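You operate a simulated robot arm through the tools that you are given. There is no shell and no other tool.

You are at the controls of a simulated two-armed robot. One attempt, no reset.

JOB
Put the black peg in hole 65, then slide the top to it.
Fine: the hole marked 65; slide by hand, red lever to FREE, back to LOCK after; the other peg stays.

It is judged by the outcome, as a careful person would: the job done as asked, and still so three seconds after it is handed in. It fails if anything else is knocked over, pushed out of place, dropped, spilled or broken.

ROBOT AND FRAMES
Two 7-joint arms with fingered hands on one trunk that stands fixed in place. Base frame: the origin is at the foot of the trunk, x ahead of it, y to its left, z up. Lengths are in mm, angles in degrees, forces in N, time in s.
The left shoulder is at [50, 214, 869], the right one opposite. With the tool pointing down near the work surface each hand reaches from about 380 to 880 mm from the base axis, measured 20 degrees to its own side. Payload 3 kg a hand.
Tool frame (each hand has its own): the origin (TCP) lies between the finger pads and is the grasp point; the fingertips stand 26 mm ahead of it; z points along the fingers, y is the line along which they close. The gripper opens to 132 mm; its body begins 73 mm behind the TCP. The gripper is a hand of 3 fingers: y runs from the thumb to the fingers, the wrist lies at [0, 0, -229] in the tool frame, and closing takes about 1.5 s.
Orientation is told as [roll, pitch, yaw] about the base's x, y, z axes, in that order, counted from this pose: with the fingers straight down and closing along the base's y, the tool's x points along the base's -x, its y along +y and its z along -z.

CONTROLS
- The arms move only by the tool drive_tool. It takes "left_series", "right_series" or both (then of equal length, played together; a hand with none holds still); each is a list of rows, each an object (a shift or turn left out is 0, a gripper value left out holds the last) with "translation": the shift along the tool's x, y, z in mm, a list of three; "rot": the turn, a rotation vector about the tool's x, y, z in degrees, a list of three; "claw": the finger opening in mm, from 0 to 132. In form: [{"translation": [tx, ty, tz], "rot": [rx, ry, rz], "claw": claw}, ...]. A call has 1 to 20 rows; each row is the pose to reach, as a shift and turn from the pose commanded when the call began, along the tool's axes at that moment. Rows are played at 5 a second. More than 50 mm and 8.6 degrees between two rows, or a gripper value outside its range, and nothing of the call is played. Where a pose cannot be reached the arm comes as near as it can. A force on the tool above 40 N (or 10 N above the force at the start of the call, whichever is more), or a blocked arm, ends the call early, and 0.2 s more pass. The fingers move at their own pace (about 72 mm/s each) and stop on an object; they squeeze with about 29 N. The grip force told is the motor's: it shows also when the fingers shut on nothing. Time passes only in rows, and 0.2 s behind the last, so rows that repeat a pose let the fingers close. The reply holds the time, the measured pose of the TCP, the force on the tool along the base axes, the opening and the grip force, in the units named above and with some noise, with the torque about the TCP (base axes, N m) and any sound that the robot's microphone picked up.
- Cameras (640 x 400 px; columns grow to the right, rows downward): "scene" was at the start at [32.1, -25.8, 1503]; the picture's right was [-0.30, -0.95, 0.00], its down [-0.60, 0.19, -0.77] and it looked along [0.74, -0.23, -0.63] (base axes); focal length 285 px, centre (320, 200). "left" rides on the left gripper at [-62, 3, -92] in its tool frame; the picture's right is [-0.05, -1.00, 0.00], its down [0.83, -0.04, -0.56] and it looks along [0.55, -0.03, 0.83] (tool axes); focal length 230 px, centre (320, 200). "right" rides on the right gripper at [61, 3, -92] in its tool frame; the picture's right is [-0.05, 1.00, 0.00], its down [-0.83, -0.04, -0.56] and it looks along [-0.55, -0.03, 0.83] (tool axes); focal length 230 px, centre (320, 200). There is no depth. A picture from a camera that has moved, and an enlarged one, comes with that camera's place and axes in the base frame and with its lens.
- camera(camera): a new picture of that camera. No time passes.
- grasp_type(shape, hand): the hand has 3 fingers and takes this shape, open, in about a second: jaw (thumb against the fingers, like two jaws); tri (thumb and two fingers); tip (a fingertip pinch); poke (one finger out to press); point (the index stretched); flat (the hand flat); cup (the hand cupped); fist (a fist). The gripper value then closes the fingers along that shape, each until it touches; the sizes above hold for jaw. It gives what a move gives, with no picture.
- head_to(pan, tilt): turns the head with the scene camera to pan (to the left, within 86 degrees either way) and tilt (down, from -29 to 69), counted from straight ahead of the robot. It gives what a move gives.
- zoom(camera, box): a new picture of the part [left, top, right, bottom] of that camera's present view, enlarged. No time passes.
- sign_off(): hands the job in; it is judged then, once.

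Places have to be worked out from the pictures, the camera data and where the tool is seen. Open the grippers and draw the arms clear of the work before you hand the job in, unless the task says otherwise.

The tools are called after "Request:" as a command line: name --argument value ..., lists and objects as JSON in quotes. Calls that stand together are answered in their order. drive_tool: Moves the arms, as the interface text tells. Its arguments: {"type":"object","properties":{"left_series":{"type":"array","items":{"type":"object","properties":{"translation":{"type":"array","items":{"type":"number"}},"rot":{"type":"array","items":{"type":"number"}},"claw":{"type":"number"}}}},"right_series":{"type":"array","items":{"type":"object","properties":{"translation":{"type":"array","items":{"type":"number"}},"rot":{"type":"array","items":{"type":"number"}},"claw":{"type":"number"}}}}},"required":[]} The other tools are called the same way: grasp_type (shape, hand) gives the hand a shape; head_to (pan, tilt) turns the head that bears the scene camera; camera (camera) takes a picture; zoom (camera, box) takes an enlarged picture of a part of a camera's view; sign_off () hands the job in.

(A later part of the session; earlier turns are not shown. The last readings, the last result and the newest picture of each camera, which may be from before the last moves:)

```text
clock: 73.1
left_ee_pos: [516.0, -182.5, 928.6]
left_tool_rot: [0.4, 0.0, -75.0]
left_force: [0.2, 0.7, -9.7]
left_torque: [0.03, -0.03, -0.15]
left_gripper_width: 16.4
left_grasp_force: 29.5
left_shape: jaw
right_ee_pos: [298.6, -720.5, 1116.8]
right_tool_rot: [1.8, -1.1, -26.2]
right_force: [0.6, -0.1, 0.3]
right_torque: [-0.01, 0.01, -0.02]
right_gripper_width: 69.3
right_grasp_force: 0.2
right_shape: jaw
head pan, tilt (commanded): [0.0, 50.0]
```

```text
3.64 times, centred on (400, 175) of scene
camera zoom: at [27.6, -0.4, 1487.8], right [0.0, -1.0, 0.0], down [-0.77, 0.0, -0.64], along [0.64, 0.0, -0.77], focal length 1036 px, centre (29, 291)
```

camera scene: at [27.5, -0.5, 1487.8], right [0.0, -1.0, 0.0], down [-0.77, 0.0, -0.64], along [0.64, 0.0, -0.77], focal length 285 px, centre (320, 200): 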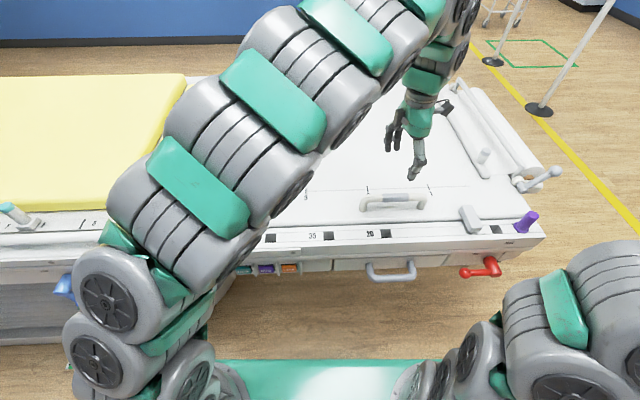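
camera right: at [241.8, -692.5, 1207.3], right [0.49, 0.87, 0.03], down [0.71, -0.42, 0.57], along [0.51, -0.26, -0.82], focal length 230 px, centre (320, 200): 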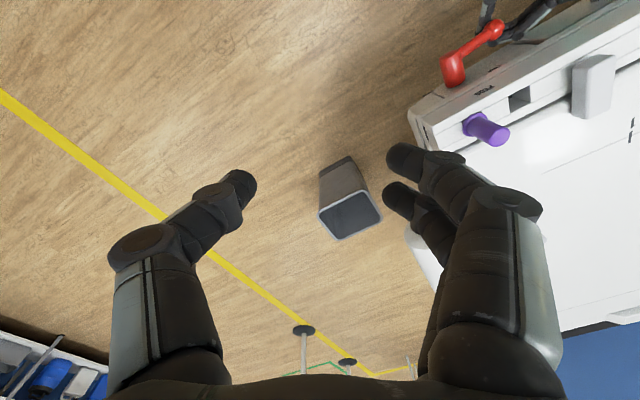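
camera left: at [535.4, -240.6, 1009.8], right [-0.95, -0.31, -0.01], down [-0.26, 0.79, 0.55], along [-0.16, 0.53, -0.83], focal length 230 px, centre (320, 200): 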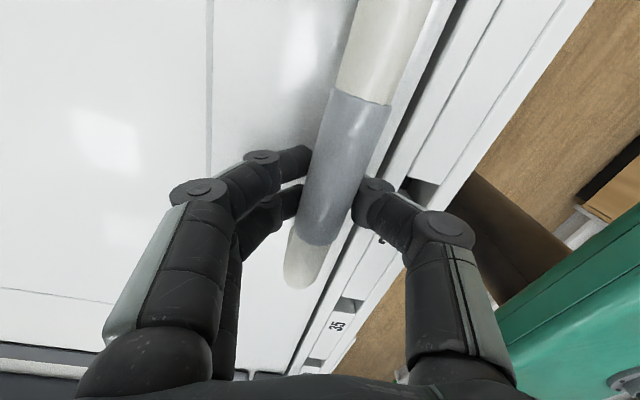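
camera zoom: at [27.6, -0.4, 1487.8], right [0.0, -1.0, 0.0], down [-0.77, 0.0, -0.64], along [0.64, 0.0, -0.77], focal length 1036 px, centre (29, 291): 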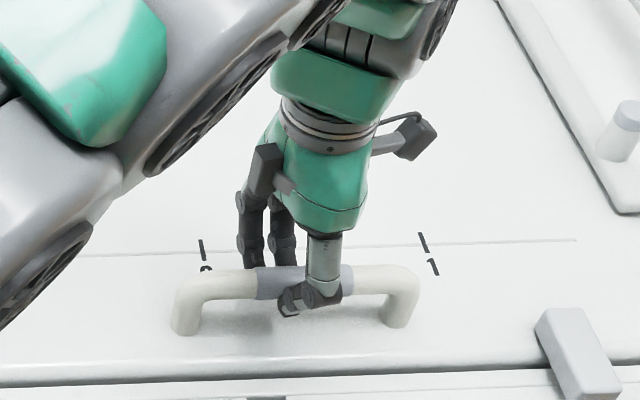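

The bar is now pinched firmly at 29.5 N. I test the slide with a slow 30 mm pull along the rail direction.

Request:
drive_tool --left_series '[{"translation": [4.9, 1.1, 0]}, {"translation": [12.7, 2.8, 0]}, {"translation": [21.5, 4.8, 0]}, {"translation": [29.3, 6.5, 0]}]'

Request:
zoom --camera "scene" --box '[340, 120, 560, 290]'

Request:
zoom --camera "left" --box '[220, 60, 420, 260]'

```text
clock: 74.1
left_ee_pos: [513.3, -150.2, 929.8]
left_tool_rot: [0.3, 0.2, -74.9]
left_force: [0.3, 6.1, -15.6]
left_torque: [0.13, -0.09, -0.13]
left_gripper_width: 15.3
left_grasp_force: 29.0
left_shape: jaw
right_ee_pos: [300.5, -720.7, 1117.1]
right_tool_rot: [1.8, -1.1, -26.2]
right_force: [-0.1, 0.4, 0.6]
right_torque: [0.02, 0.01, 0.03]
right_gripper_width: 69.3
right_grasp_force: 0.0
right_shape: jaw
head pan, tilt (commanded): [0.0, 50.0]
```

```text
2.35 times, centred on (450, 205) of scene
camera zoom: at [27.7, -0.3, 1487.8], right [0.0, -1.0, 0.0], down [-0.77, 0.0, -0.64], along [0.64, 0.0, -0.77], focal length 671 px, centre (14, 188)
```

zoom: 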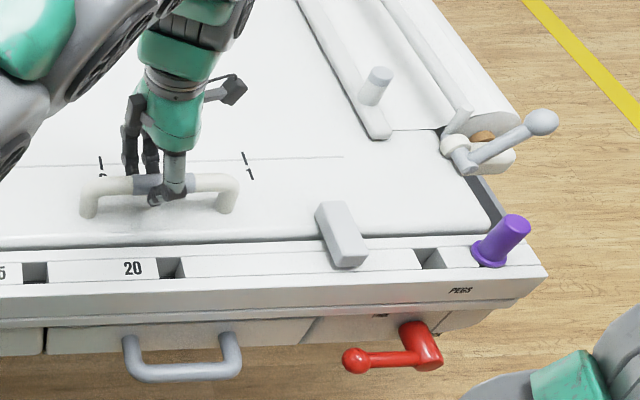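

```text
2.00 times, centred on (320, 160) of left
camera zoom: at [532.5, -208.5, 1022.0], right [-0.95, -0.31, -0.01], down [-0.26, 0.79, 0.56], along [-0.17, 0.53, -0.83], focal length 460 px, centre (320, 280)
```

zoom: 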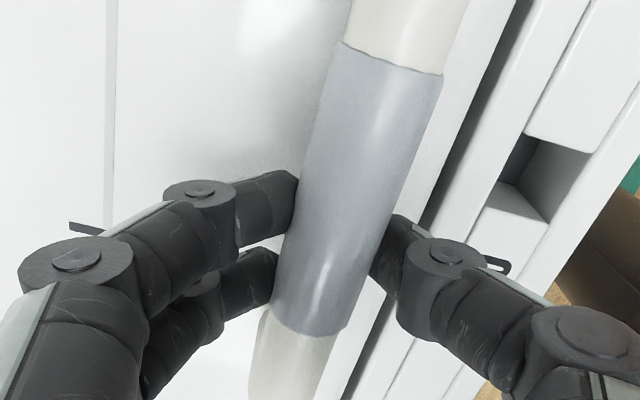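

The top moves freely with the handle (the tab has left the peg holes behind), at about 6 N. I continue at a gentle pace for about 250 mm.

Request:
drive_tool --left_series '[{"translation": [3.9, 0.9, 1]}, {"translation": [9.8, 2.2, 1.5]}, {"translation": [17.6, 3.9, 1.5]}, {"translation": [27.3, 6.1, 1.5]}, {"translation": [39, 8.7, 1.5]}, {"translation": [52.7, 11.7, 1.5]}, {"translation": [67.4, 15, 1.5]}, {"translation": [82, 18.2, 1.5]}, {"translation": [96.6, 21.5, 1.5]}, {"translation": [111.3, 24.7, 1.5]}, {"translation": [125.9, 28, 1.5]}, {"translation": [140.6, 31.2, 1.5]}, {"translation": [155.2, 34.5, 1.5]}, {"translation": [169.9, 37.8, 1.5]}, {"translation": [184.5, 41, 1.5]}, {"translation": [199.1, 44.3, 1.5]}, {"translation": [212.8, 47.3, 1.5]}, {"translation": [224.5, 49.9, 1.5]}, {"translation": [234.3, 52.1, 1.5]}, {"translation": [240.1, 53.4, 1.5]}]'

Request:
camera --camera "scene"

Request:
camera --camera "left"

```text
clock: 78.3
left_ee_pos: [503.6, 94.6, 927.2]
left_tool_rot: [0.5, -0.1, -74.9]
left_force: [3.5, 3.3, -4.3]
left_torque: [0.06, -0.09, -0.17]
left_gripper_width: 15.5
left_grasp_force: 29.0
left_shape: jaw
right_ee_pos: [299.1, -720.1, 1115.3]
right_tool_rot: [1.8, -1.1, -26.3]
right_force: [0.5, -0.4, 0.0]
right_torque: [-0.02, -0.01, -0.01]
right_gripper_width: 69.3
right_grasp_force: 0.0
right_shape: jaw
head pan, tilt (commanded): [0.0, 50.0]
```

```text
taken
camera scene: at [27.6, -0.3, 1487.8], right [0.0, -1.0, 0.0], down [-0.77, 0.0, -0.64], along [0.64, 0.0, -0.77], focal length 285 px, centre (320, 200)
```

scene: 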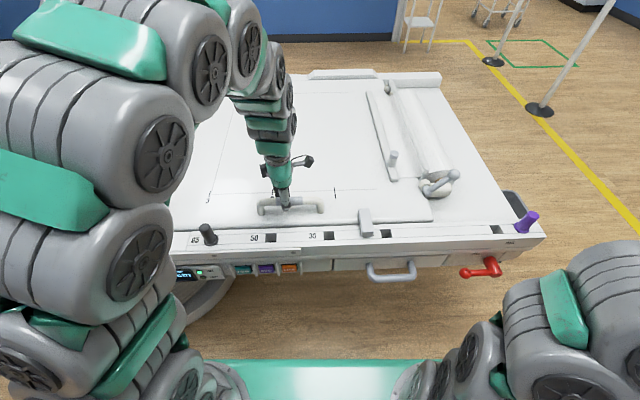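

```text
taken
camera left: at [522.2, 36.6, 1020.9], right [-0.95, -0.31, -0.01], down [-0.26, 0.79, 0.55], along [-0.16, 0.53, -0.83], focal length 230 px, centre (320, 200)
```

left: 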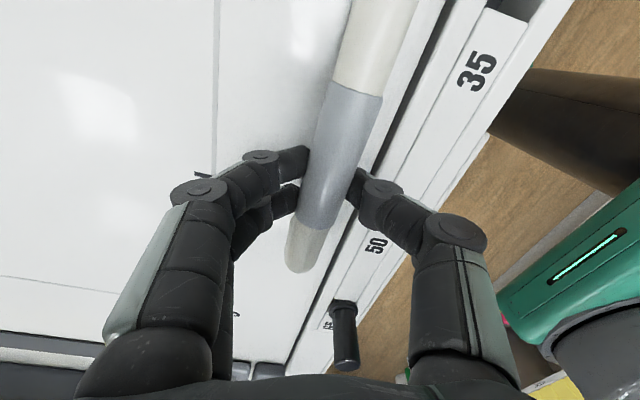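

Good progress: 277 mm of travel, low force, peg and lever unchanged. I check the leading end near the scanner before going on.

Request:
head_to --pan 52 --tilt 35

Request:
camera --camera "scene"

```text
clock: 79.5
left_ee_pos: [503.8, 94.8, 928.1]
left_tool_rot: [0.5, 0.0, -75.1]
left_force: [2.5, 4.4, -5.3]
left_torque: [0.05, -0.09, -0.18]
left_gripper_width: 15.5
left_grasp_force: 28.6
left_shape: jaw
right_ee_pos: [299.1, -721.6, 1116.1]
right_tool_rot: [1.8, -1.2, -26.3]
right_force: [0.2, 0.9, -0.1]
right_torque: [-0.02, 0.02, -0.01]
right_gripper_width: 69.3
right_grasp_force: 0.0
right_shape: jaw
head pan, tilt (commanded): [52.0, 35.0]
```

```text
taken
camera scene: at [4.9, 69.0, 1509.5], right [0.79, -0.62, 0.0], down [-0.35, -0.45, -0.82], along [0.5, 0.65, -0.57], focal length 285 px, centre (320, 200)
```

scene: 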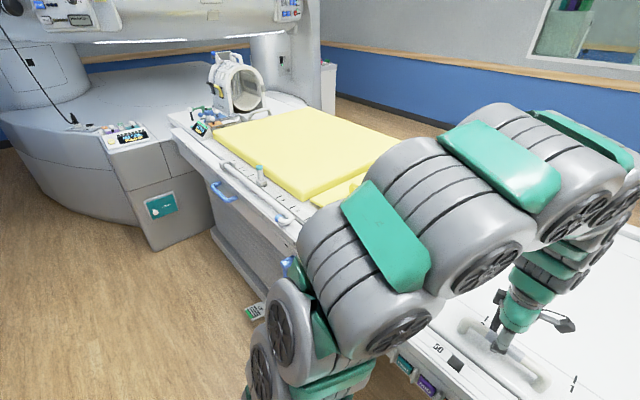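

The leading end is heading over the open lower pole with clear space. I zoom to make sure the coil and its cables aren't catching on anything.

Request:
zoom --camera "scene" --box '[80, 20, 340, 220]'

```text
2.00 times, centred on (210, 120) of scene
camera zoom: at [4.9, 69.0, 1509.5], right [0.79, -0.62, 0.0], down [-0.35, -0.45, -0.82], along [0.5, 0.65, -0.57], focal length 570 px, centre (540, 360)
```

zoom: 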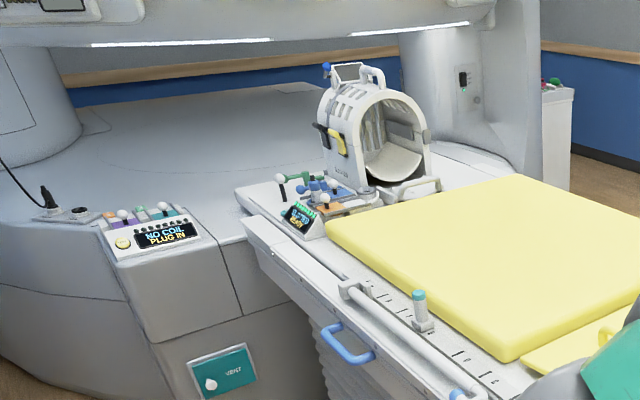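

The top is gliding over the lower pole with clearance all around. I continue another 250 mm at the same gentle pace.

Request:
drive_tool --left_series '[{"translation": [3.9, 0.9, 0]}, {"translation": [9.8, 2.2, 0]}, {"translation": [17.6, 3.9, 0]}, {"translation": [27.3, 6.1, 0]}, {"translation": [39, 8.7, 0]}, {"translation": [52.7, 11.7, 0]}, {"translation": [67.4, 15, 0]}, {"translation": [82, 18.2, 0]}, {"translation": [96.6, 21.5, 0]}, {"translation": [111.3, 24.7, 0]}, {"translation": [125.9, 28, 0]}, {"translation": [140.6, 31.2, 0]}, {"translation": [155.2, 34.5, 0]}, {"translation": [169.9, 37.8, 0]}, {"translation": [184.5, 41, 0]}, {"translation": [199.1, 44.3, 0]}, {"translation": [212.8, 47.3, 0]}, {"translation": [224.5, 49.9, 0]}, {"translation": [234.3, 52.1, 0]}, {"translation": [240.1, 53.4, 0]}]'

Request:
camera --camera "scene"

Request:
camera --camera "left"

```text
clock: 83.7
left_ee_pos: [493.1, 338.4, 927.4]
left_tool_rot: [0.5, 0.0, -75.0]
left_force: [-2.2, 1.2, -0.2]
left_torque: [0.01, 0.0, -0.15]
left_gripper_width: 15.3
left_grasp_force: 29.1
left_shape: jaw
right_ee_pos: [298.7, -722.7, 1116.4]
right_tool_rot: [1.8, -1.1, -26.3]
right_force: [-0.5, 0.5, 0.6]
right_torque: [-0.01, 0.03, 0.0]
right_gripper_width: 69.5
right_grasp_force: 0.1
right_shape: jaw
head pan, tilt (commanded): [52.0, 35.0]
```

```text
taken
camera scene: at [4.7, 69.0, 1509.6], right [0.79, -0.62, 0.0], down [-0.35, -0.45, -0.82], along [0.5, 0.65, -0.57], focal length 285 px, centre (320, 200)
```

scene: 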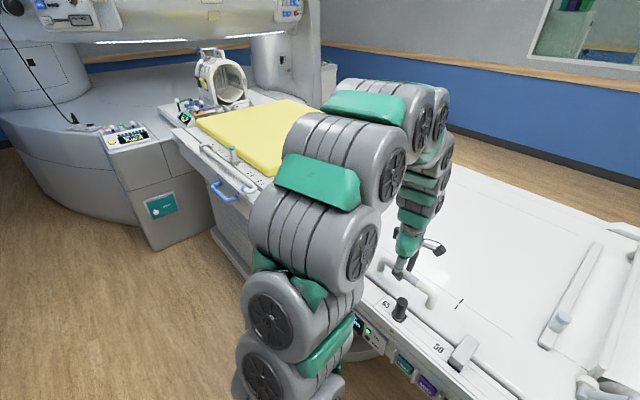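

```text
taken
camera left: at [511.9, 281.6, 1020.6], right [-0.95, -0.31, -0.01], down [-0.26, 0.79, 0.55], along [-0.17, 0.53, -0.83], focal length 230 px, centre (320, 200)
```

left: 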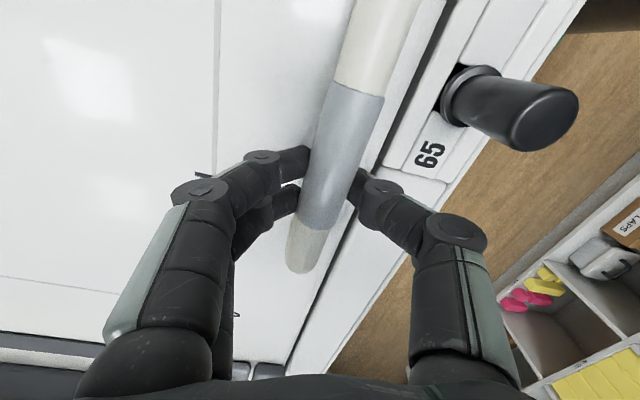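

Travel is 521 mm now, with about 120 to 130 mm left before the tab meets the peg. I aim the head at the peg and tab and continue slower for 90 mm.

Request:
head_to --pan 20 --tilt 50

Request:
drive_tool --left_series '[{"translation": [3, 0.7, 0]}, {"translation": [8.8, 2, 0]}, {"translation": [16.6, 3.7, 0]}, {"translation": [25.4, 5.6, 0]}, {"translation": [34.2, 7.6, 0]}, {"translation": [43, 9.5, 0]}, {"translation": [51.7, 11.5, 0]}, {"translation": [60.5, 13.5, 0]}, {"translation": [69.3, 15.4, 0]}, {"translation": [77.1, 17.1, 0]}, {"translation": [83, 18.4, 0]}, {"translation": [86.9, 19.3, 0]}]'

Request:
camera --camera "scene"

```text
clock: 84.7
left_ee_pos: [493.6, 338.5, 928.0]
left_tool_rot: [0.6, -0.2, -75.0]
left_force: [-5.1, 5.1, -0.3]
left_torque: [0.04, 0.1, -0.15]
left_gripper_width: 15.1
left_grasp_force: 29.2
left_shape: jaw
right_ee_pos: [298.6, -721.3, 1117.7]
right_tool_rot: [1.8, -1.1, -26.3]
right_force: [-0.2, 0.3, -0.9]
right_torque: [0.0, 0.0, -0.01]
right_gripper_width: 69.3
right_grasp_force: 0.1
right_shape: jaw
head pan, tilt (commanded): [20.0, 50.0]
```

```text
clock: 87.3
left_ee_pos: [489.2, 428.4, 927.6]
left_tool_rot: [0.4, 0.1, -75.1]
left_force: [3.6, 2.9, -13.3]
left_torque: [0.06, -0.12, -0.15]
left_gripper_width: 14.6
left_grasp_force: 28.5
left_shape: jaw
right_ee_pos: [299.4, -721.7, 1116.5]
right_tool_rot: [1.8, -1.0, -26.3]
right_force: [-0.5, 0.4, -0.3]
right_torque: [0.05, 0.0, -0.02]
right_gripper_width: 69.4
right_grasp_force: 0.0
right_shape: jaw
head pan, tilt (commanded): [20.0, 50.0]
```

```text
taken
camera scene: at [23.0, 26.1, 1487.8], right [0.34, -0.94, 0.0], down [-0.72, -0.26, -0.64], along [0.6, 0.22, -0.77], focal length 285 px, centre (320, 200)
```

scene: 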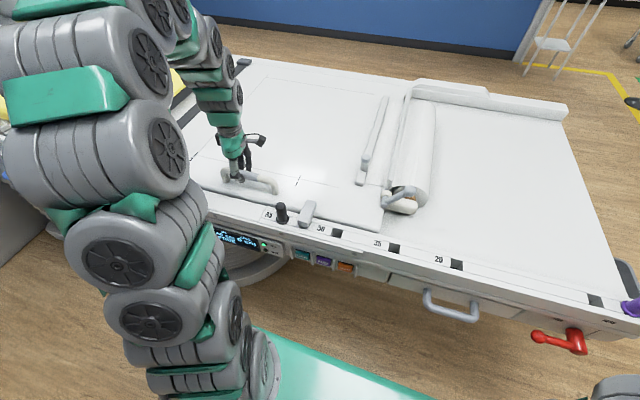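

The tab is close to the black peg now. I zoom on the gap and the display.

Request:
zoom --camera "scene" --box '[250, 180, 350, 250]'

Request:
zoom --camera "scene" --box '[200, 215, 300, 275]'

```text
5.71 times, centred on (300, 215) of scene
camera zoom: at [23.0, 26.1, 1487.8], right [0.34, -0.94, 0.0], down [-0.72, -0.26, -0.64], along [0.6, 0.22, -0.77], focal length 1629 px, centre (434, 114)
```

zoom: 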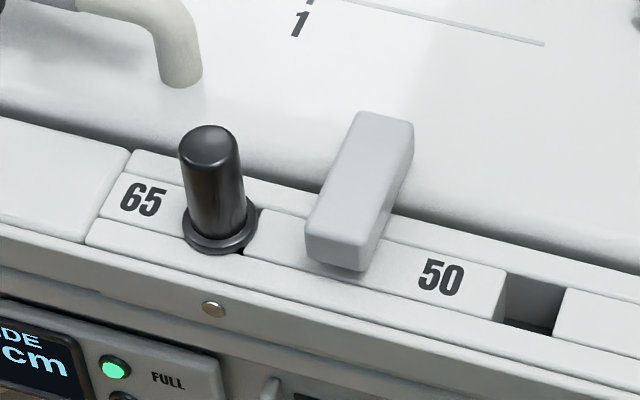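

```text
6.40 times, centred on (250, 245) of scene
camera zoom: at [23.0, 26.1, 1487.8], right [0.34, -0.94, 0.0], down [-0.72, -0.26, -0.64], along [0.6, 0.22, -0.77], focal length 1824 px, centre (768, -88)
```

zoom: 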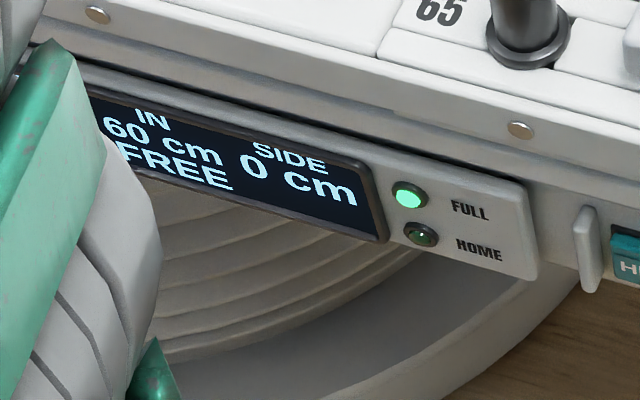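

The display reads IN 60 cm and FREE. About 40 mm of gap remains; I creep on in small steps.

Request:
drive_tool --left_series '[{"translation": [4.9, 1.1, 0]}, {"translation": [9.8, 2.2, 0]}, {"translation": [14.6, 3.3, 0]}, {"translation": [19.5, 4.3, 0]}, {"translation": [24.4, 5.4, 0]}, {"translation": [28.3, 6.3, 0]}]'

Request:
zoom --camera "scene" --box '[250, 180, 350, 250]'

Request:
zoom --camera "scene" --box '[200, 215, 300, 275]'

```text
clock: 88.7
left_ee_pos: [487.7, 458.8, 928.3]
left_tool_rot: [0.5, -0.1, -75.1]
left_force: [-0.8, 1.7, -5.6]
left_torque: [0.03, -0.01, -0.17]
left_gripper_width: 15.0
left_grasp_force: 29.3
left_shape: jaw
right_ee_pos: [300.6, -720.6, 1116.3]
right_tool_rot: [1.8, -1.1, -26.3]
right_force: [0.6, -0.2, -0.1]
right_torque: [0.0, 0.03, 0.0]
right_gripper_width: 69.3
right_grasp_force: 0.1
right_shape: jaw
head pan, tilt (commanded): [20.0, 50.0]
```

```text
5.71 times, centred on (300, 215) of scene
camera zoom: at [22.9, 26.0, 1487.8], right [0.34, -0.94, 0.0], down [-0.72, -0.26, -0.64], along [0.6, 0.22, -0.77], focal length 1629 px, centre (434, 114)
```

zoom: 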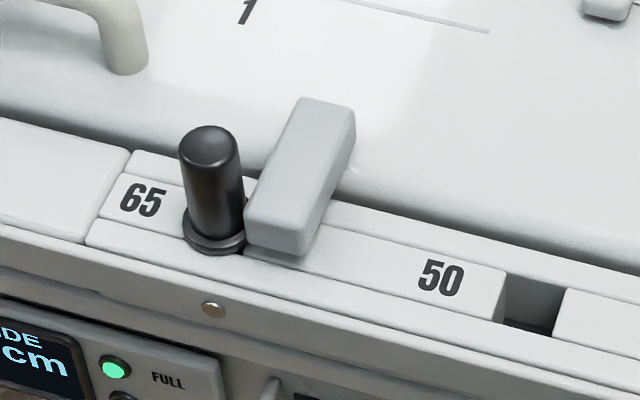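

```text
6.40 times, centred on (250, 245) of scene
camera zoom: at [22.9, 26.0, 1487.8], right [0.34, -0.94, 0.0], down [-0.72, -0.26, -0.64], along [0.6, 0.22, -0.77], focal length 1824 px, centre (768, -88)
```

zoom: 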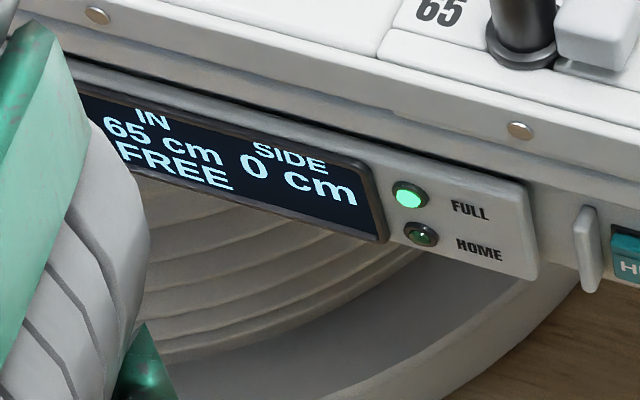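

The display reads IN 65 cm and the tab is almost at the peg. I creep in 2 mm steps until I feel contact.

Request:
drive_tool --left_series '[{"translation": [2, 0.4, 0]}, {"translation": [3.9, 0.9, 0]}, {"translation": [3.9, 0.9, 0]}]'

Request:
zoom --camera "scene" --box '[260, 190, 320, 235]'

```text
clock: 89.5
left_ee_pos: [486.4, 460.9, 927.7]
left_tool_rot: [0.6, 0.1, -75.0]
left_force: [2.7, 0.7, -14.1]
left_torque: [0.01, -0.1, -0.17]
left_gripper_width: 14.6
left_grasp_force: 28.9
left_shape: jaw
right_ee_pos: [300.3, -721.5, 1116.6]
right_tool_rot: [1.8, -1.1, -26.2]
right_force: [0.3, -0.1, -1.3]
right_torque: [0.02, 0.04, 0.0]
right_gripper_width: 69.2
right_grasp_force: 0.0
right_shape: jaw
head pan, tilt (commanded): [20.0, 50.0]
```

```text
8.89 times, centred on (290, 212) of scene
camera zoom: at [23.0, 26.1, 1487.8], right [0.34, -0.94, 0.0], down [-0.72, -0.26, -0.64], along [0.6, 0.22, -0.77], focal length 2534 px, centre (587, 89)
```

zoom: 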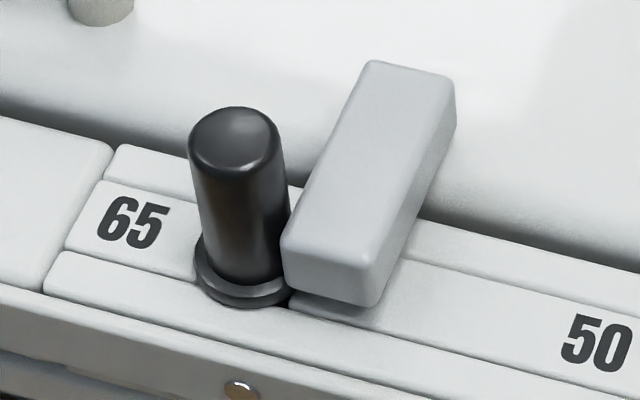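

The tab is right beside the peg but there's still no push-back. I go on a few more millimetres.

Request:
drive_tool --left_series '[{"translation": [2, 0.4, 0]}, {"translation": [3.9, 0.9, 0]}, {"translation": [3.9, 0.9, 0]}]'

Request:
zoom --camera "scene" --box '[260, 190, 320, 235]'

Request:
zoom --camera "scene" --box '[200, 215, 300, 275]'

```text
clock: 90.3
left_ee_pos: [487.4, 465.5, 929.2]
left_tool_rot: [0.4, 0.0, -75.0]
left_force: [-2.7, 2.2, -13.3]
left_torque: [0.07, 0.01, -0.21]
left_gripper_width: 14.7
left_grasp_force: 28.5
left_shape: jaw
right_ee_pos: [299.7, -720.9, 1117.1]
right_tool_rot: [1.7, -1.0, -26.3]
right_force: [0.1, 0.9, -1.2]
right_torque: [-0.02, 0.0, 0.02]
right_gripper_width: 69.5
right_grasp_force: 0.0
right_shape: jaw
head pan, tilt (commanded): [20.0, 50.0]
```

```text
8.89 times, centred on (290, 212) of scene
camera zoom: at [22.9, 26.1, 1487.8], right [0.34, -0.94, 0.0], down [-0.72, -0.26, -0.64], along [0.6, 0.22, -0.77], focal length 2534 px, centre (587, 89)
```

zoom: 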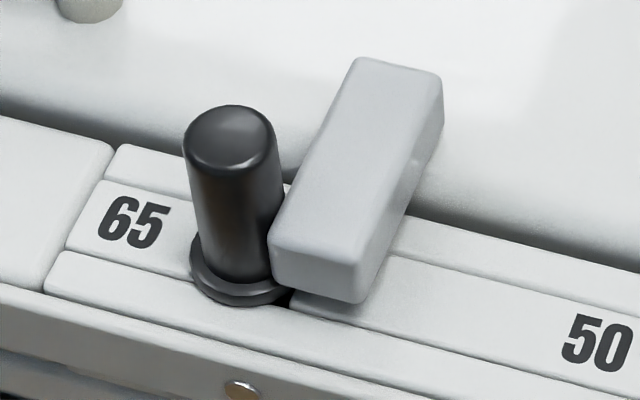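

```text
6.40 times, centred on (250, 245) of scene
camera zoom: at [22.9, 26.1, 1487.8], right [0.34, -0.94, 0.0], down [-0.72, -0.26, -0.64], along [0.6, 0.22, -0.77], focal length 1824 px, centre (768, -88)
```

zoom: 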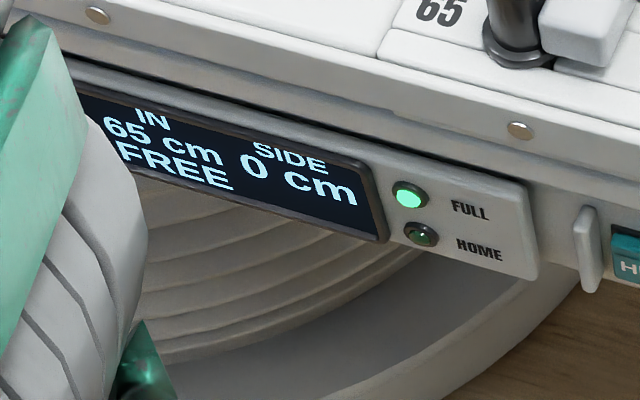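

The peg has started to shift slightly in its pocket, so the tab is touching it. I continue in 2 mm steps until the peg takes up the slack and resists.

Request:
drive_tool --left_series '[{"translation": [2, 0.4, 0]}, {"translation": [2, 0.4, 0]}, {"translation": [3.9, 0.9, 0]}, {"translation": [3.9, 0.9, 0]}]'

Request:
zoom --camera "scene" --box '[260, 190, 320, 235]'

```text
clock: 91.3
left_ee_pos: [487.1, 467.6, 929.1]
left_tool_rot: [0.4, 0.0, -75.0]
left_force: [-2.9, -6.1, -15.9]
left_torque: [-0.04, -0.01, -0.19]
left_gripper_width: 14.6
left_grasp_force: 28.9
left_shape: jaw
right_ee_pos: [299.5, -721.2, 1116.3]
right_tool_rot: [1.9, -1.1, -26.4]
right_force: [-0.5, 0.1, 0.3]
right_torque: [0.0, 0.02, 0.01]
right_gripper_width: 69.4
right_grasp_force: 0.1
right_shape: jaw
head pan, tilt (commanded): [20.0, 50.0]
```

```text
8.89 times, centred on (290, 212) of scene
camera zoom: at [23.0, 26.0, 1487.8], right [0.34, -0.94, 0.0], down [-0.72, -0.26, -0.64], along [0.6, 0.22, -0.77], focal length 2534 px, centre (587, 89)
```

zoom: 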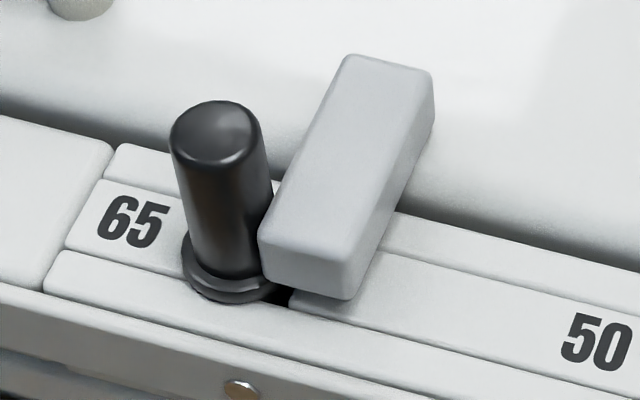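

Resistance has built up (an 8 N change) and the peg is against its pocket wall. One more 1.5 mm step to confirm a firm stop.

Request:
drive_tool --left_series '[{"translation": [1.5, 0.3, 0]}, {"translation": [1.5, 0.3, 0]}, {"translation": [1.5, 0.3, 0]}]'

Request:
zoom --camera "scene" --box '[260, 190, 320, 235]'

Request:
zoom --camera "left" --box '[220, 0, 480, 260]'

```text
clock: 92.1
left_ee_pos: [487.3, 469.3, 928.6]
left_tool_rot: [0.4, -0.1, -74.9]
left_force: [-1.6, -18.2, -15.3]
left_torque: [-0.26, 0.0, -0.13]
left_gripper_width: 14.7
left_grasp_force: 28.8
left_shape: jaw
right_ee_pos: [298.6, -720.5, 1115.9]
right_tool_rot: [1.8, -1.1, -26.2]
right_force: [0.1, -0.4, -0.4]
right_torque: [0.01, 0.0, 0.0]
right_gripper_width: 69.3
right_grasp_force: 0.0
right_shape: jaw
head pan, tilt (commanded): [20.0, 50.0]
```

```text
8.89 times, centred on (290, 212) of scene
camera zoom: at [23.0, 25.8, 1487.8], right [0.34, -0.94, 0.0], down [-0.72, -0.26, -0.64], along [0.6, 0.22, -0.77], focal length 2534 px, centre (587, 89)
```

zoom: 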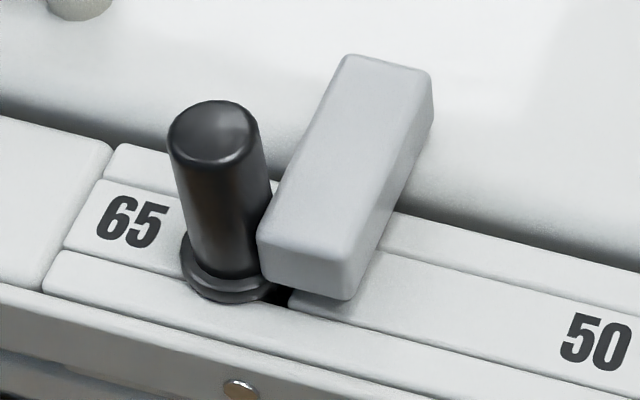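

```text
1.54 times, centred on (350, 130) of left
camera zoom: at [506.4, 411.3, 1021.7], right [-0.95, -0.31, -0.01], down [-0.26, 0.79, 0.55], along [-0.16, 0.53, -0.83], focal length 354 px, centre (274, 308)
```

zoom: 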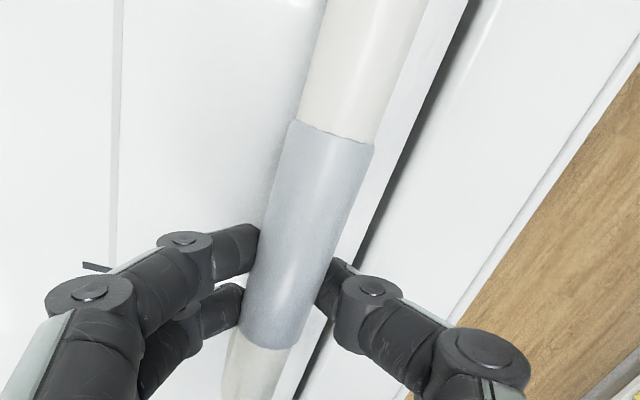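

The resistance jumped to 18 N and the tab no longer moves, so the top is firmly against the peg at 65. I ease off 2 mm of command to relax the push, then release the handle.

Request:
drive_tool --left_series '[{"translation": [-1, -0.2, 0.5]}, {"translation": [-1.8, -0.4, 1]}, {"translation": [-1.8, -0.4, 1]}]'

Request:
drive_tool --left_series '[{"claw": 20}, {"claw": 30}, {"claw": 45}, {"claw": 60}, {"claw": 80}, {"claw": 90}, {"claw": 90}]'

Request:
zoom --camera "scene" --box '[260, 190, 320, 235]'

Request:
zoom --camera "left" --box '[160, 0, 480, 260]'

```text
clock: 92.9
left_ee_pos: [488.2, 468.2, 929.0]
left_tool_rot: [0.5, 0.0, -75.1]
left_force: [-1.5, -6.4, -14.5]
left_torque: [-0.11, 0.0, -0.16]
left_gripper_width: 14.4
left_grasp_force: 28.7
left_shape: jaw
right_ee_pos: [299.4, -720.5, 1116.0]
right_tool_rot: [1.9, -1.2, -26.3]
right_force: [-0.4, -1.2, -0.2]
right_torque: [0.03, 0.03, 0.01]
right_gripper_width: 69.3
right_grasp_force: 0.0
right_shape: jaw
head pan, tilt (commanded): [20.0, 50.0]
```

```text
clock: 94.5
left_ee_pos: [487.2, 468.4, 927.8]
left_tool_rot: [0.6, -0.1, -75.0]
left_force: [0.5, 0.4, -0.4]
left_torque: [0.01, 0.0, 0.01]
left_gripper_width: 89.6
left_grasp_force: 0.1
left_shape: jaw
right_ee_pos: [298.7, -721.6, 1116.1]
right_tool_rot: [1.9, -1.1, -26.4]
right_force: [0.1, -0.5, 0.1]
right_torque: [-0.01, -0.01, -0.01]
right_gripper_width: 69.4
right_grasp_force: 0.0
right_shape: jaw
head pan, tilt (commanded): [20.0, 50.0]
```

```text
8.89 times, centred on (290, 212) of scene
camera zoom: at [22.8, 25.9, 1487.8], right [0.34, -0.94, 0.0], down [-0.72, -0.26, -0.64], along [0.6, 0.22, -0.77], focal length 2534 px, centre (587, 89)
```

zoom: 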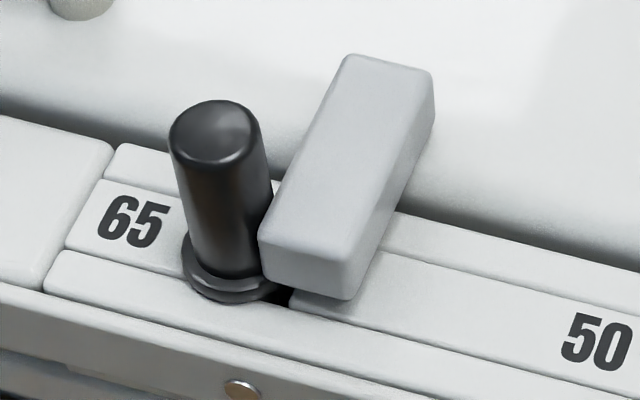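

```text
1.54 times, centred on (320, 130) of left
camera zoom: at [506.3, 410.3, 1021.6], right [-0.95, -0.31, -0.01], down [-0.26, 0.79, 0.55], along [-0.16, 0.53, -0.83], focal length 354 px, centre (320, 308)
```

zoom: 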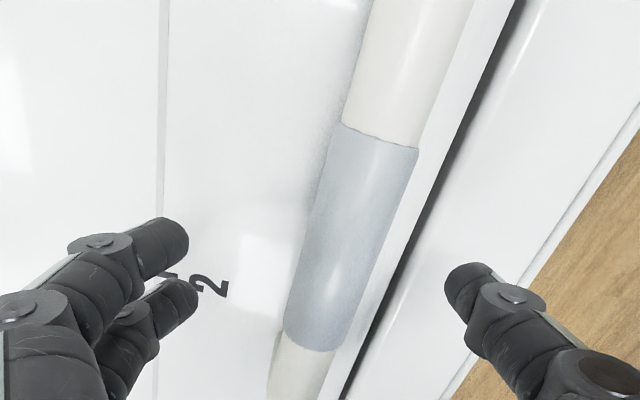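

The top stays against the peg with the handle released. I lift the left hand straight up off the handle.

Request:
drive_tool --left_series '[{"translation": [0, 0, -20]}, {"translation": [0, 0, -45]}, {"translation": [0, 0, -75]}, {"translation": [0, 0, -105]}, {"translation": [0, 0, -135]}]'

Request:
zoom --camera "scene" --box '[250, 180, 350, 250]'

Request:
zoom --camera "scene" --box '[500, 280, 640, 370]'

```text
clock: 95.7
left_ee_pos: [486.1, 467.7, 1060.8]
left_tool_rot: [0.4, -0.1, -75.1]
left_force: [-0.3, 0.0, 0.5]
left_torque: [-0.03, 0.02, -0.01]
left_gripper_width: 89.8
left_grasp_force: 0.1
left_shape: jaw
right_ee_pos: [298.8, -721.1, 1117.0]
right_tool_rot: [1.7, -1.2, -26.3]
right_force: [-0.8, 0.0, -0.5]
right_torque: [0.03, -0.01, -0.05]
right_gripper_width: 69.2
right_grasp_force: 0.0
right_shape: jaw
head pan, tilt (commanded): [20.0, 50.0]
```

```text
5.71 times, centred on (300, 215) of scene
camera zoom: at [22.8, 25.9, 1487.8], right [0.34, -0.94, 0.0], down [-0.72, -0.26, -0.64], along [0.6, 0.22, -0.77], focal length 1629 px, centre (434, 114)
```

zoom: 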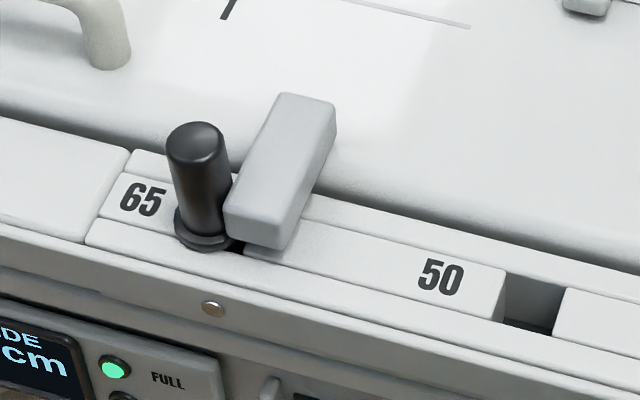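

```text
4.44 times, centred on (570, 325) of scene
camera zoom: at [22.8, 25.9, 1487.8], right [0.34, -0.94, 0.0], down [-0.72, -0.26, -0.64], along [0.6, 0.22, -0.77], focal length 1267 px, centre (-791, -356)
```

zoom: 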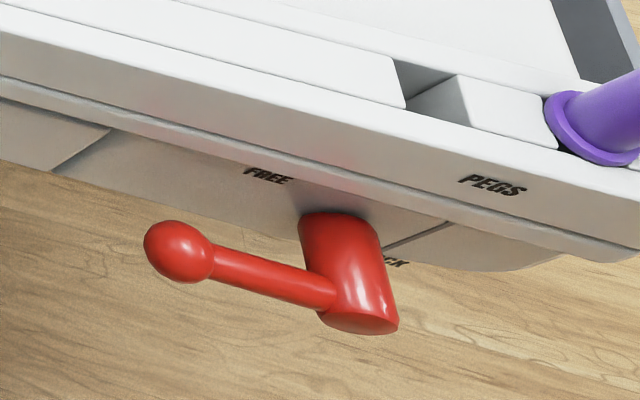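

Lever still at FREE and the top against the peg. To lock, the left hand can push the ball down and toward -y from above with closed fingertips. I carry it back over the table toward the lever, closing the fingers and turning to yaw -45 for rail clearance.

Request:
drive_tool --left_series '[{"translation": [-36.3, -18.7, 0], "rot": [0, 0, -1.7]}, {"translation": [-72.6, -37.4, 0], "rot": [0, 0, -3.3]}, {"translation": [-108.9, -56.1, 0], "rot": [0, 0, -5]}, {"translation": [-145.1, -74.8, 0], "rot": [0, 0, -6.7]}, {"translation": [-181.4, -93.5, 0], "rot": [0, 0, -8.3], "claw": 40}, {"translation": [-217.7, -112.2, 0], "rot": [0, 0, -10]}, {"translation": [-254, -130.9, 0], "rot": [0, 0, -11.7]}, {"translation": [-290.3, -149.6, 0], "rot": [0, 0, -13.3], "claw": 5}, {"translation": [-326.6, -168.3, 0], "rot": [0, 0, -15]}, {"translation": [-362.8, -186.9, 0], "rot": [0, 0, -16.7]}, {"translation": [-399.1, -205.6, 0], "rot": [0, 0, -18.3]}, {"translation": [-435.4, -224.3, 0], "rot": [0, 0, -20]}, {"translation": [-471.7, -243, 0], "rot": [0, 0, -21.7]}, {"translation": [-508, -261.7, 0], "rot": [0, 0, -23.3]}, {"translation": [-544.3, -280.4, 0], "rot": [0, 0, -25]}, {"translation": [-580.5, -299.1, 0], "rot": [0, 0, -26.7]}, {"translation": [-616.8, -317.8, 0], "rot": [0, 0, -28.3]}, {"translation": [-653.1, -336.5, 0], "rot": [0, 0, -30]}]'

Request:
zoom --camera "scene" --box '[200, 180, 350, 275]'

```text
clock: 99.5
left_ee_pos: [330.8, -250.8, 1057.9]
left_tool_rot: [0.4, -0.4, -45.1]
left_force: [-0.5, 0.9, -0.3]
left_torque: [0.01, 0.02, -0.01]
left_gripper_width: 5.5
left_grasp_force: 0.0
left_shape: jaw
right_ee_pos: [298.4, -720.3, 1115.9]
right_tool_rot: [1.8, -1.0, -26.3]
right_force: [0.2, -0.9, 1.0]
right_torque: [0.0, 0.0, 0.0]
right_gripper_width: 69.3
right_grasp_force: 0.0
right_shape: jaw
head pan, tilt (commanded): [20.0, 50.0]
```

```text
4.21 times, centred on (275, 228) of scene
camera zoom: at [22.9, 25.9, 1487.8], right [0.34, -0.94, 0.0], down [-0.72, -0.26, -0.64], along [0.6, 0.22, -0.77], focal length 1200 px, centre (510, 84)
```

zoom: 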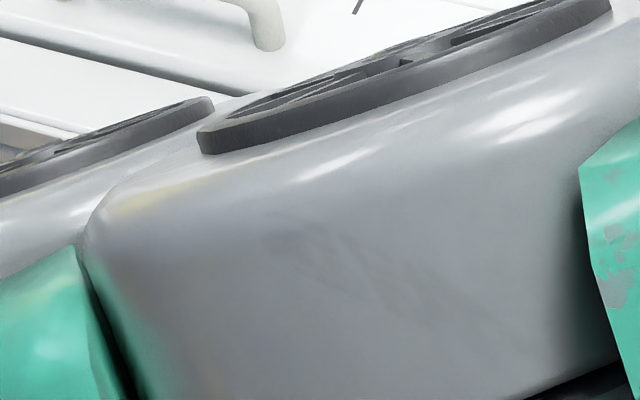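

The left hand is at (331,-251,1058) with closed fingers. I pitch it forward while lowering in front of the table.

Request:
drive_tool --left_series '[{"translation": [-6, -10, 20], "rot": [0, -6, 0]}, {"translation": [-12, -20, 40], "rot": [0, -13, 0]}, {"translation": [-18, -30, 60], "rot": [0, -20, 0]}, {"translation": [-24, -39, 80], "rot": [0, -27, 0]}, {"translation": [-30, -49, 100], "rot": [0, -34, 0]}, {"translation": [-36, -59, 120], "rot": [0, -41, 0]}, {"translation": [-42, -68, 140], "rot": [0, -48, 0]}, {"translation": [-48.4, -77.8, 158], "rot": [0, -55, 0]}]'

Request:
camera --camera "left"

Request:
head_to --pan -35 --tilt 45

Request:
camera --camera "scene"

```text
clock: 101.5
left_ee_pos: [335.9, -326.5, 904.2]
left_tool_rot: [0.3, -55.6, -42.7]
left_force: [0.7, 0.2, -0.4]
left_torque: [0.0, 0.02, 0.01]
left_gripper_width: 4.8
left_grasp_force: 0.1
left_shape: jaw
right_ee_pos: [298.3, -721.2, 1117.4]
right_tool_rot: [1.8, -1.1, -26.5]
right_force: [-0.6, 0.1, 1.1]
right_torque: [0.01, -0.02, -0.01]
right_gripper_width: 69.4
right_grasp_force: 0.0
right_shape: jaw
head pan, tilt (commanded): [20.0, 50.0]
stopped in row 8 (left hand): the arm was blocked; the commanded pose is now the measured one
```

```text
taken
camera left: at [307.4, -295.9, 1008.3], right [-0.65, -0.76, 0.04], down [-0.71, 0.59, -0.37], along [0.26, -0.27, -0.93], focal length 230 px, centre (320, 200)
```

left: 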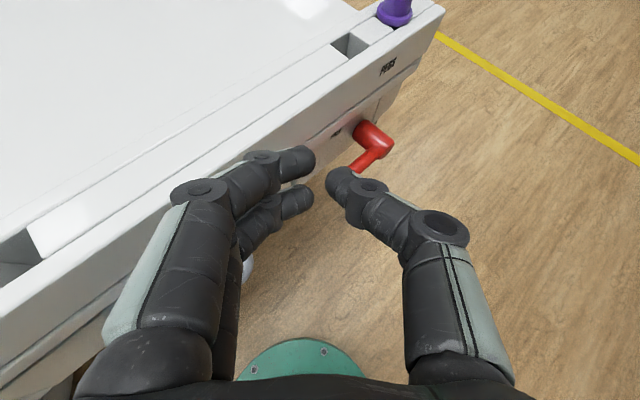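

```text
clock: 102.7
left_ee_pos: [336.9, -326.8, 904.3]
left_tool_rot: [0.4, -55.8, -42.9]
left_force: [0.5, -0.1, 0.1]
left_torque: [-0.01, 0.02, -0.02]
left_gripper_width: 5.2
left_grasp_force: 0.1
left_shape: jaw
right_ee_pos: [297.4, -720.9, 1117.1]
right_tool_rot: [1.7, -1.0, -26.4]
right_force: [-0.1, -0.1, -0.6]
right_torque: [-0.01, 0.03, -0.02]
right_gripper_width: 69.4
right_grasp_force: 0.1
right_shape: jaw
head pan, tilt (commanded): [-35.0, 45.0]
```

```text
taken
camera scene: at [17.1, -47.0, 1494.7], right [-0.57, -0.82, 0.0], down [-0.58, 0.41, -0.71], along [0.58, -0.41, -0.71], focal length 285 px, centre (320, 200)
```

scene: 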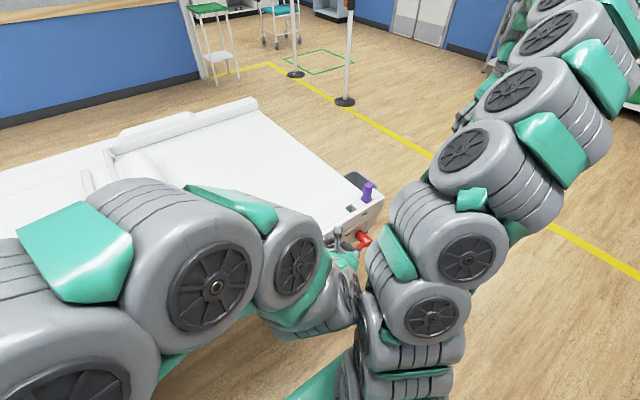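

The arm stopped as "blocked": at yaw -45 the left wrist came against the right upper arm. I turn back to yaw -55 to free it, then move to a start point above the lever arm, staying clear of the rail.

Request:
drive_tool --left_series '[{"rot": [3.3, 0, 2.3]}, {"rot": [6.6, 0, 4.5]}, {"rot": [9.9, 0, 6.8]}, {"translation": [8, -20, 27], "rot": [9.9, 0, 6.8]}, {"translation": [16.9, -40.2, 53.3], "rot": [9.9, 0, 6.8]}]'

Request:
camera --camera "left"

Request:
camera --camera "scene"

```text
clock: 103.9
left_ee_pos: [333.4, -381.0, 861.0]
left_tool_rot: [0.4, -55.6, -54.9]
left_force: [0.8, -0.5, 0.6]
left_torque: [0.02, 0.0, 0.03]
left_gripper_width: 5.1
left_grasp_force: 0.0
left_shape: jaw
right_ee_pos: [298.4, -722.7, 1115.9]
right_tool_rot: [1.8, -1.1, -26.4]
right_force: [-0.6, 0.0, 0.4]
right_torque: [0.04, 0.01, -0.02]
right_gripper_width: 69.5
right_grasp_force: 0.0
right_shape: jaw
head pan, tilt (commanded): [-35.0, 45.0]
```

```text
taken
camera left: at [311.6, -344.9, 964.2], right [-0.8, -0.6, 0.04], down [-0.57, 0.73, -0.37], along [0.2, -0.32, -0.93], focal length 230 px, centre (320, 200)
```

left: 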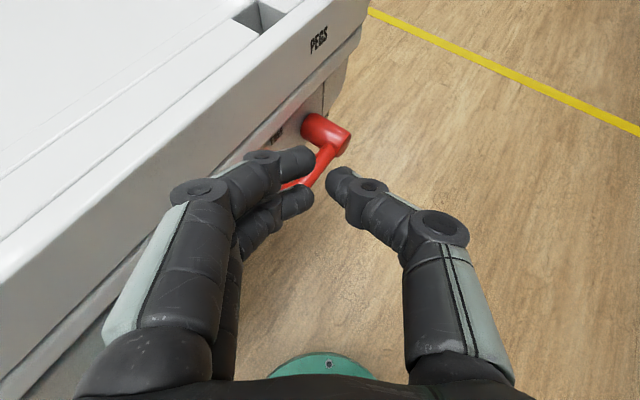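

```text
taken
camera scene: at [17.2, -47.1, 1494.7], right [-0.57, -0.82, 0.0], down [-0.58, 0.41, -0.71], along [0.58, -0.41, -0.71], focal length 285 px, centre (320, 200)
```

scene: 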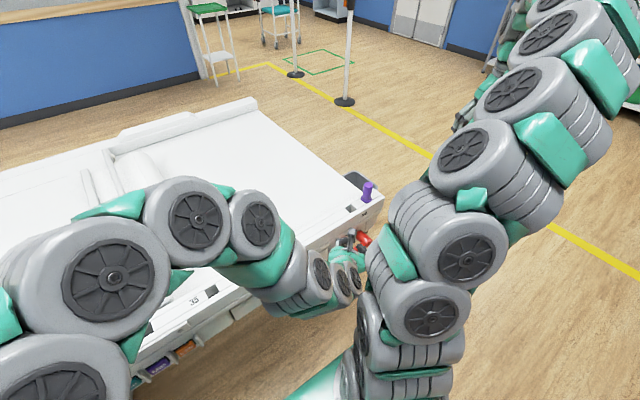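

Free again, with no contact. I close the fingers fully and move to just above the lever arm.

Request:
drive_tool --left_series '[{"translation": [3.5, 3, 24], "claw": 0}, {"translation": [7, 6, 48], "claw": 0}, {"translation": [10.6, 8.9, 71.2], "claw": 0}]'

Request:
camera --camera "left"

Request:
zoom --camera "scene" --box '[290, 190, 400, 300]'

Request:
zoom --camera "right" --box '[400, 0, 560, 100]'

```text
clock: 104.7
left_ee_pos: [370.8, -419.3, 812.1]
left_tool_rot: [0.5, -55.8, -55.0]
left_force: [0.1, -0.4, -0.2]
left_torque: [-0.01, 0.01, -0.02]
left_gripper_width: 0.0
left_grasp_force: 28.6
left_shape: jaw
right_ee_pos: [299.4, -720.8, 1116.4]
right_tool_rot: [1.8, -1.1, -26.3]
right_force: [0.8, 0.1, -0.1]
right_torque: [0.0, 0.0, 0.02]
right_gripper_width: 69.2
right_grasp_force: 0.0
right_shape: jaw
head pan, tilt (commanded): [-35.0, 45.0]
```

```text
taken
camera left: at [349.9, -382.6, 915.6], right [-0.8, -0.6, 0.04], down [-0.57, 0.73, -0.38], along [0.2, -0.32, -0.93], focal length 230 px, centre (320, 200)
```

left: 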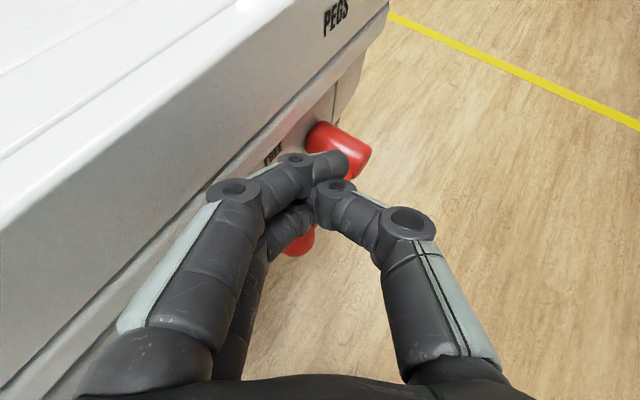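

```text
3.64 times, centred on (345, 245) of scene
camera zoom: at [17.1, -47.1, 1494.7], right [-0.57, -0.82, 0.0], down [-0.58, 0.41, -0.71], along [0.58, -0.41, -0.71], focal length 1036 px, centre (229, 36)
```

zoom: 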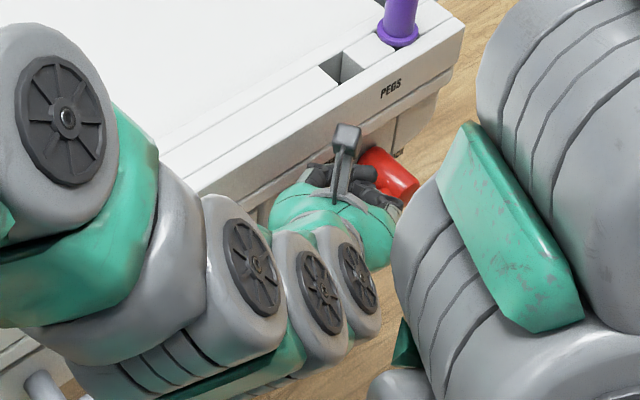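

```text
4.00 times, centred on (480, 50) of right
camera zoom: at [241.7, -692.6, 1207.2], right [0.49, 0.87, 0.03], down [0.71, -0.42, 0.57], along [0.51, -0.26, -0.82], focal length 920 px, centre (-320, 800)
```

zoom: 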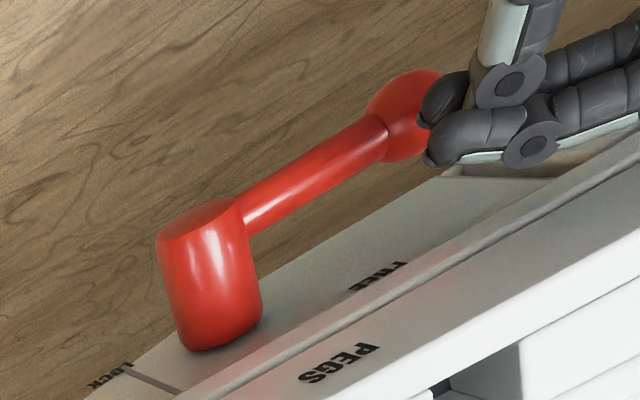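

The fingertips are right over the ball end of the lever. I press down along the lever's arc to about 50 degrees and check.

Request:
drive_tool --left_series '[{"translation": [15.7, 0, 10.7]}, {"translation": [26.3, 0.9, 16.5]}, {"translation": [36.9, 1.4, 22.9]}, {"translation": [45.8, 0, 31.4]}, {"translation": [53.7, -2.1, 40.4]}]'

Request:
camera --camera "left"

Request:
zoom --camera "right" --box '[400, 0, 560, 100]'

```text
clock: 105.9
left_ee_pos: [372.9, -421.9, 744.7]
left_tool_rot: [0.4, -55.8, -54.9]
left_force: [0.0, -0.1, -0.3]
left_torque: [0.02, -0.01, -0.02]
left_gripper_width: 0.0
left_grasp_force: 29.0
left_shape: jaw
right_ee_pos: [298.5, -722.5, 1116.0]
right_tool_rot: [1.8, -1.1, -26.3]
right_force: [-0.2, -0.6, -0.9]
right_torque: [-0.03, 0.02, -0.01]
right_gripper_width: 69.5
right_grasp_force: 0.0
right_shape: jaw
head pan, tilt (commanded): [-35.0, 45.0]
```

```text
taken
camera left: at [351.7, -385.9, 848.3], right [-0.8, -0.6, 0.04], down [-0.57, 0.73, -0.38], along [0.2, -0.32, -0.93], focal length 230 px, centre (320, 200)
```

left: 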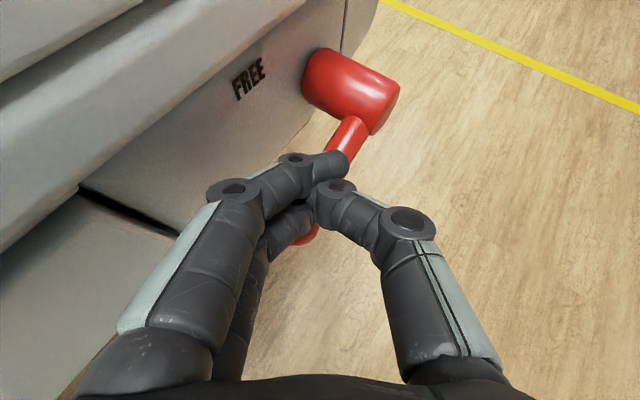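

```text
4.00 times, centred on (480, 50) of right
camera zoom: at [241.7, -692.6, 1207.3], right [0.49, 0.87, 0.03], down [0.71, -0.42, 0.57], along [0.51, -0.26, -0.82], focal length 920 px, centre (-320, 800)
```

zoom: 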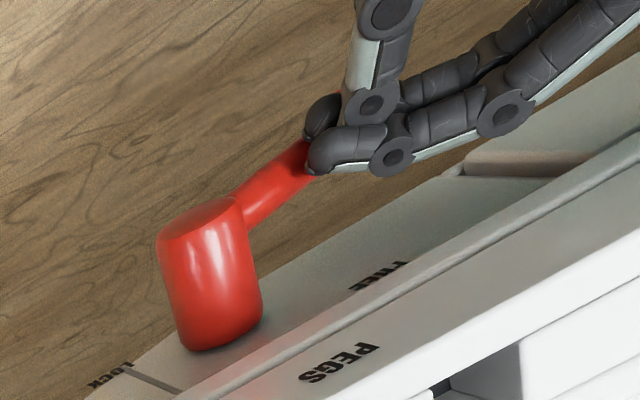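

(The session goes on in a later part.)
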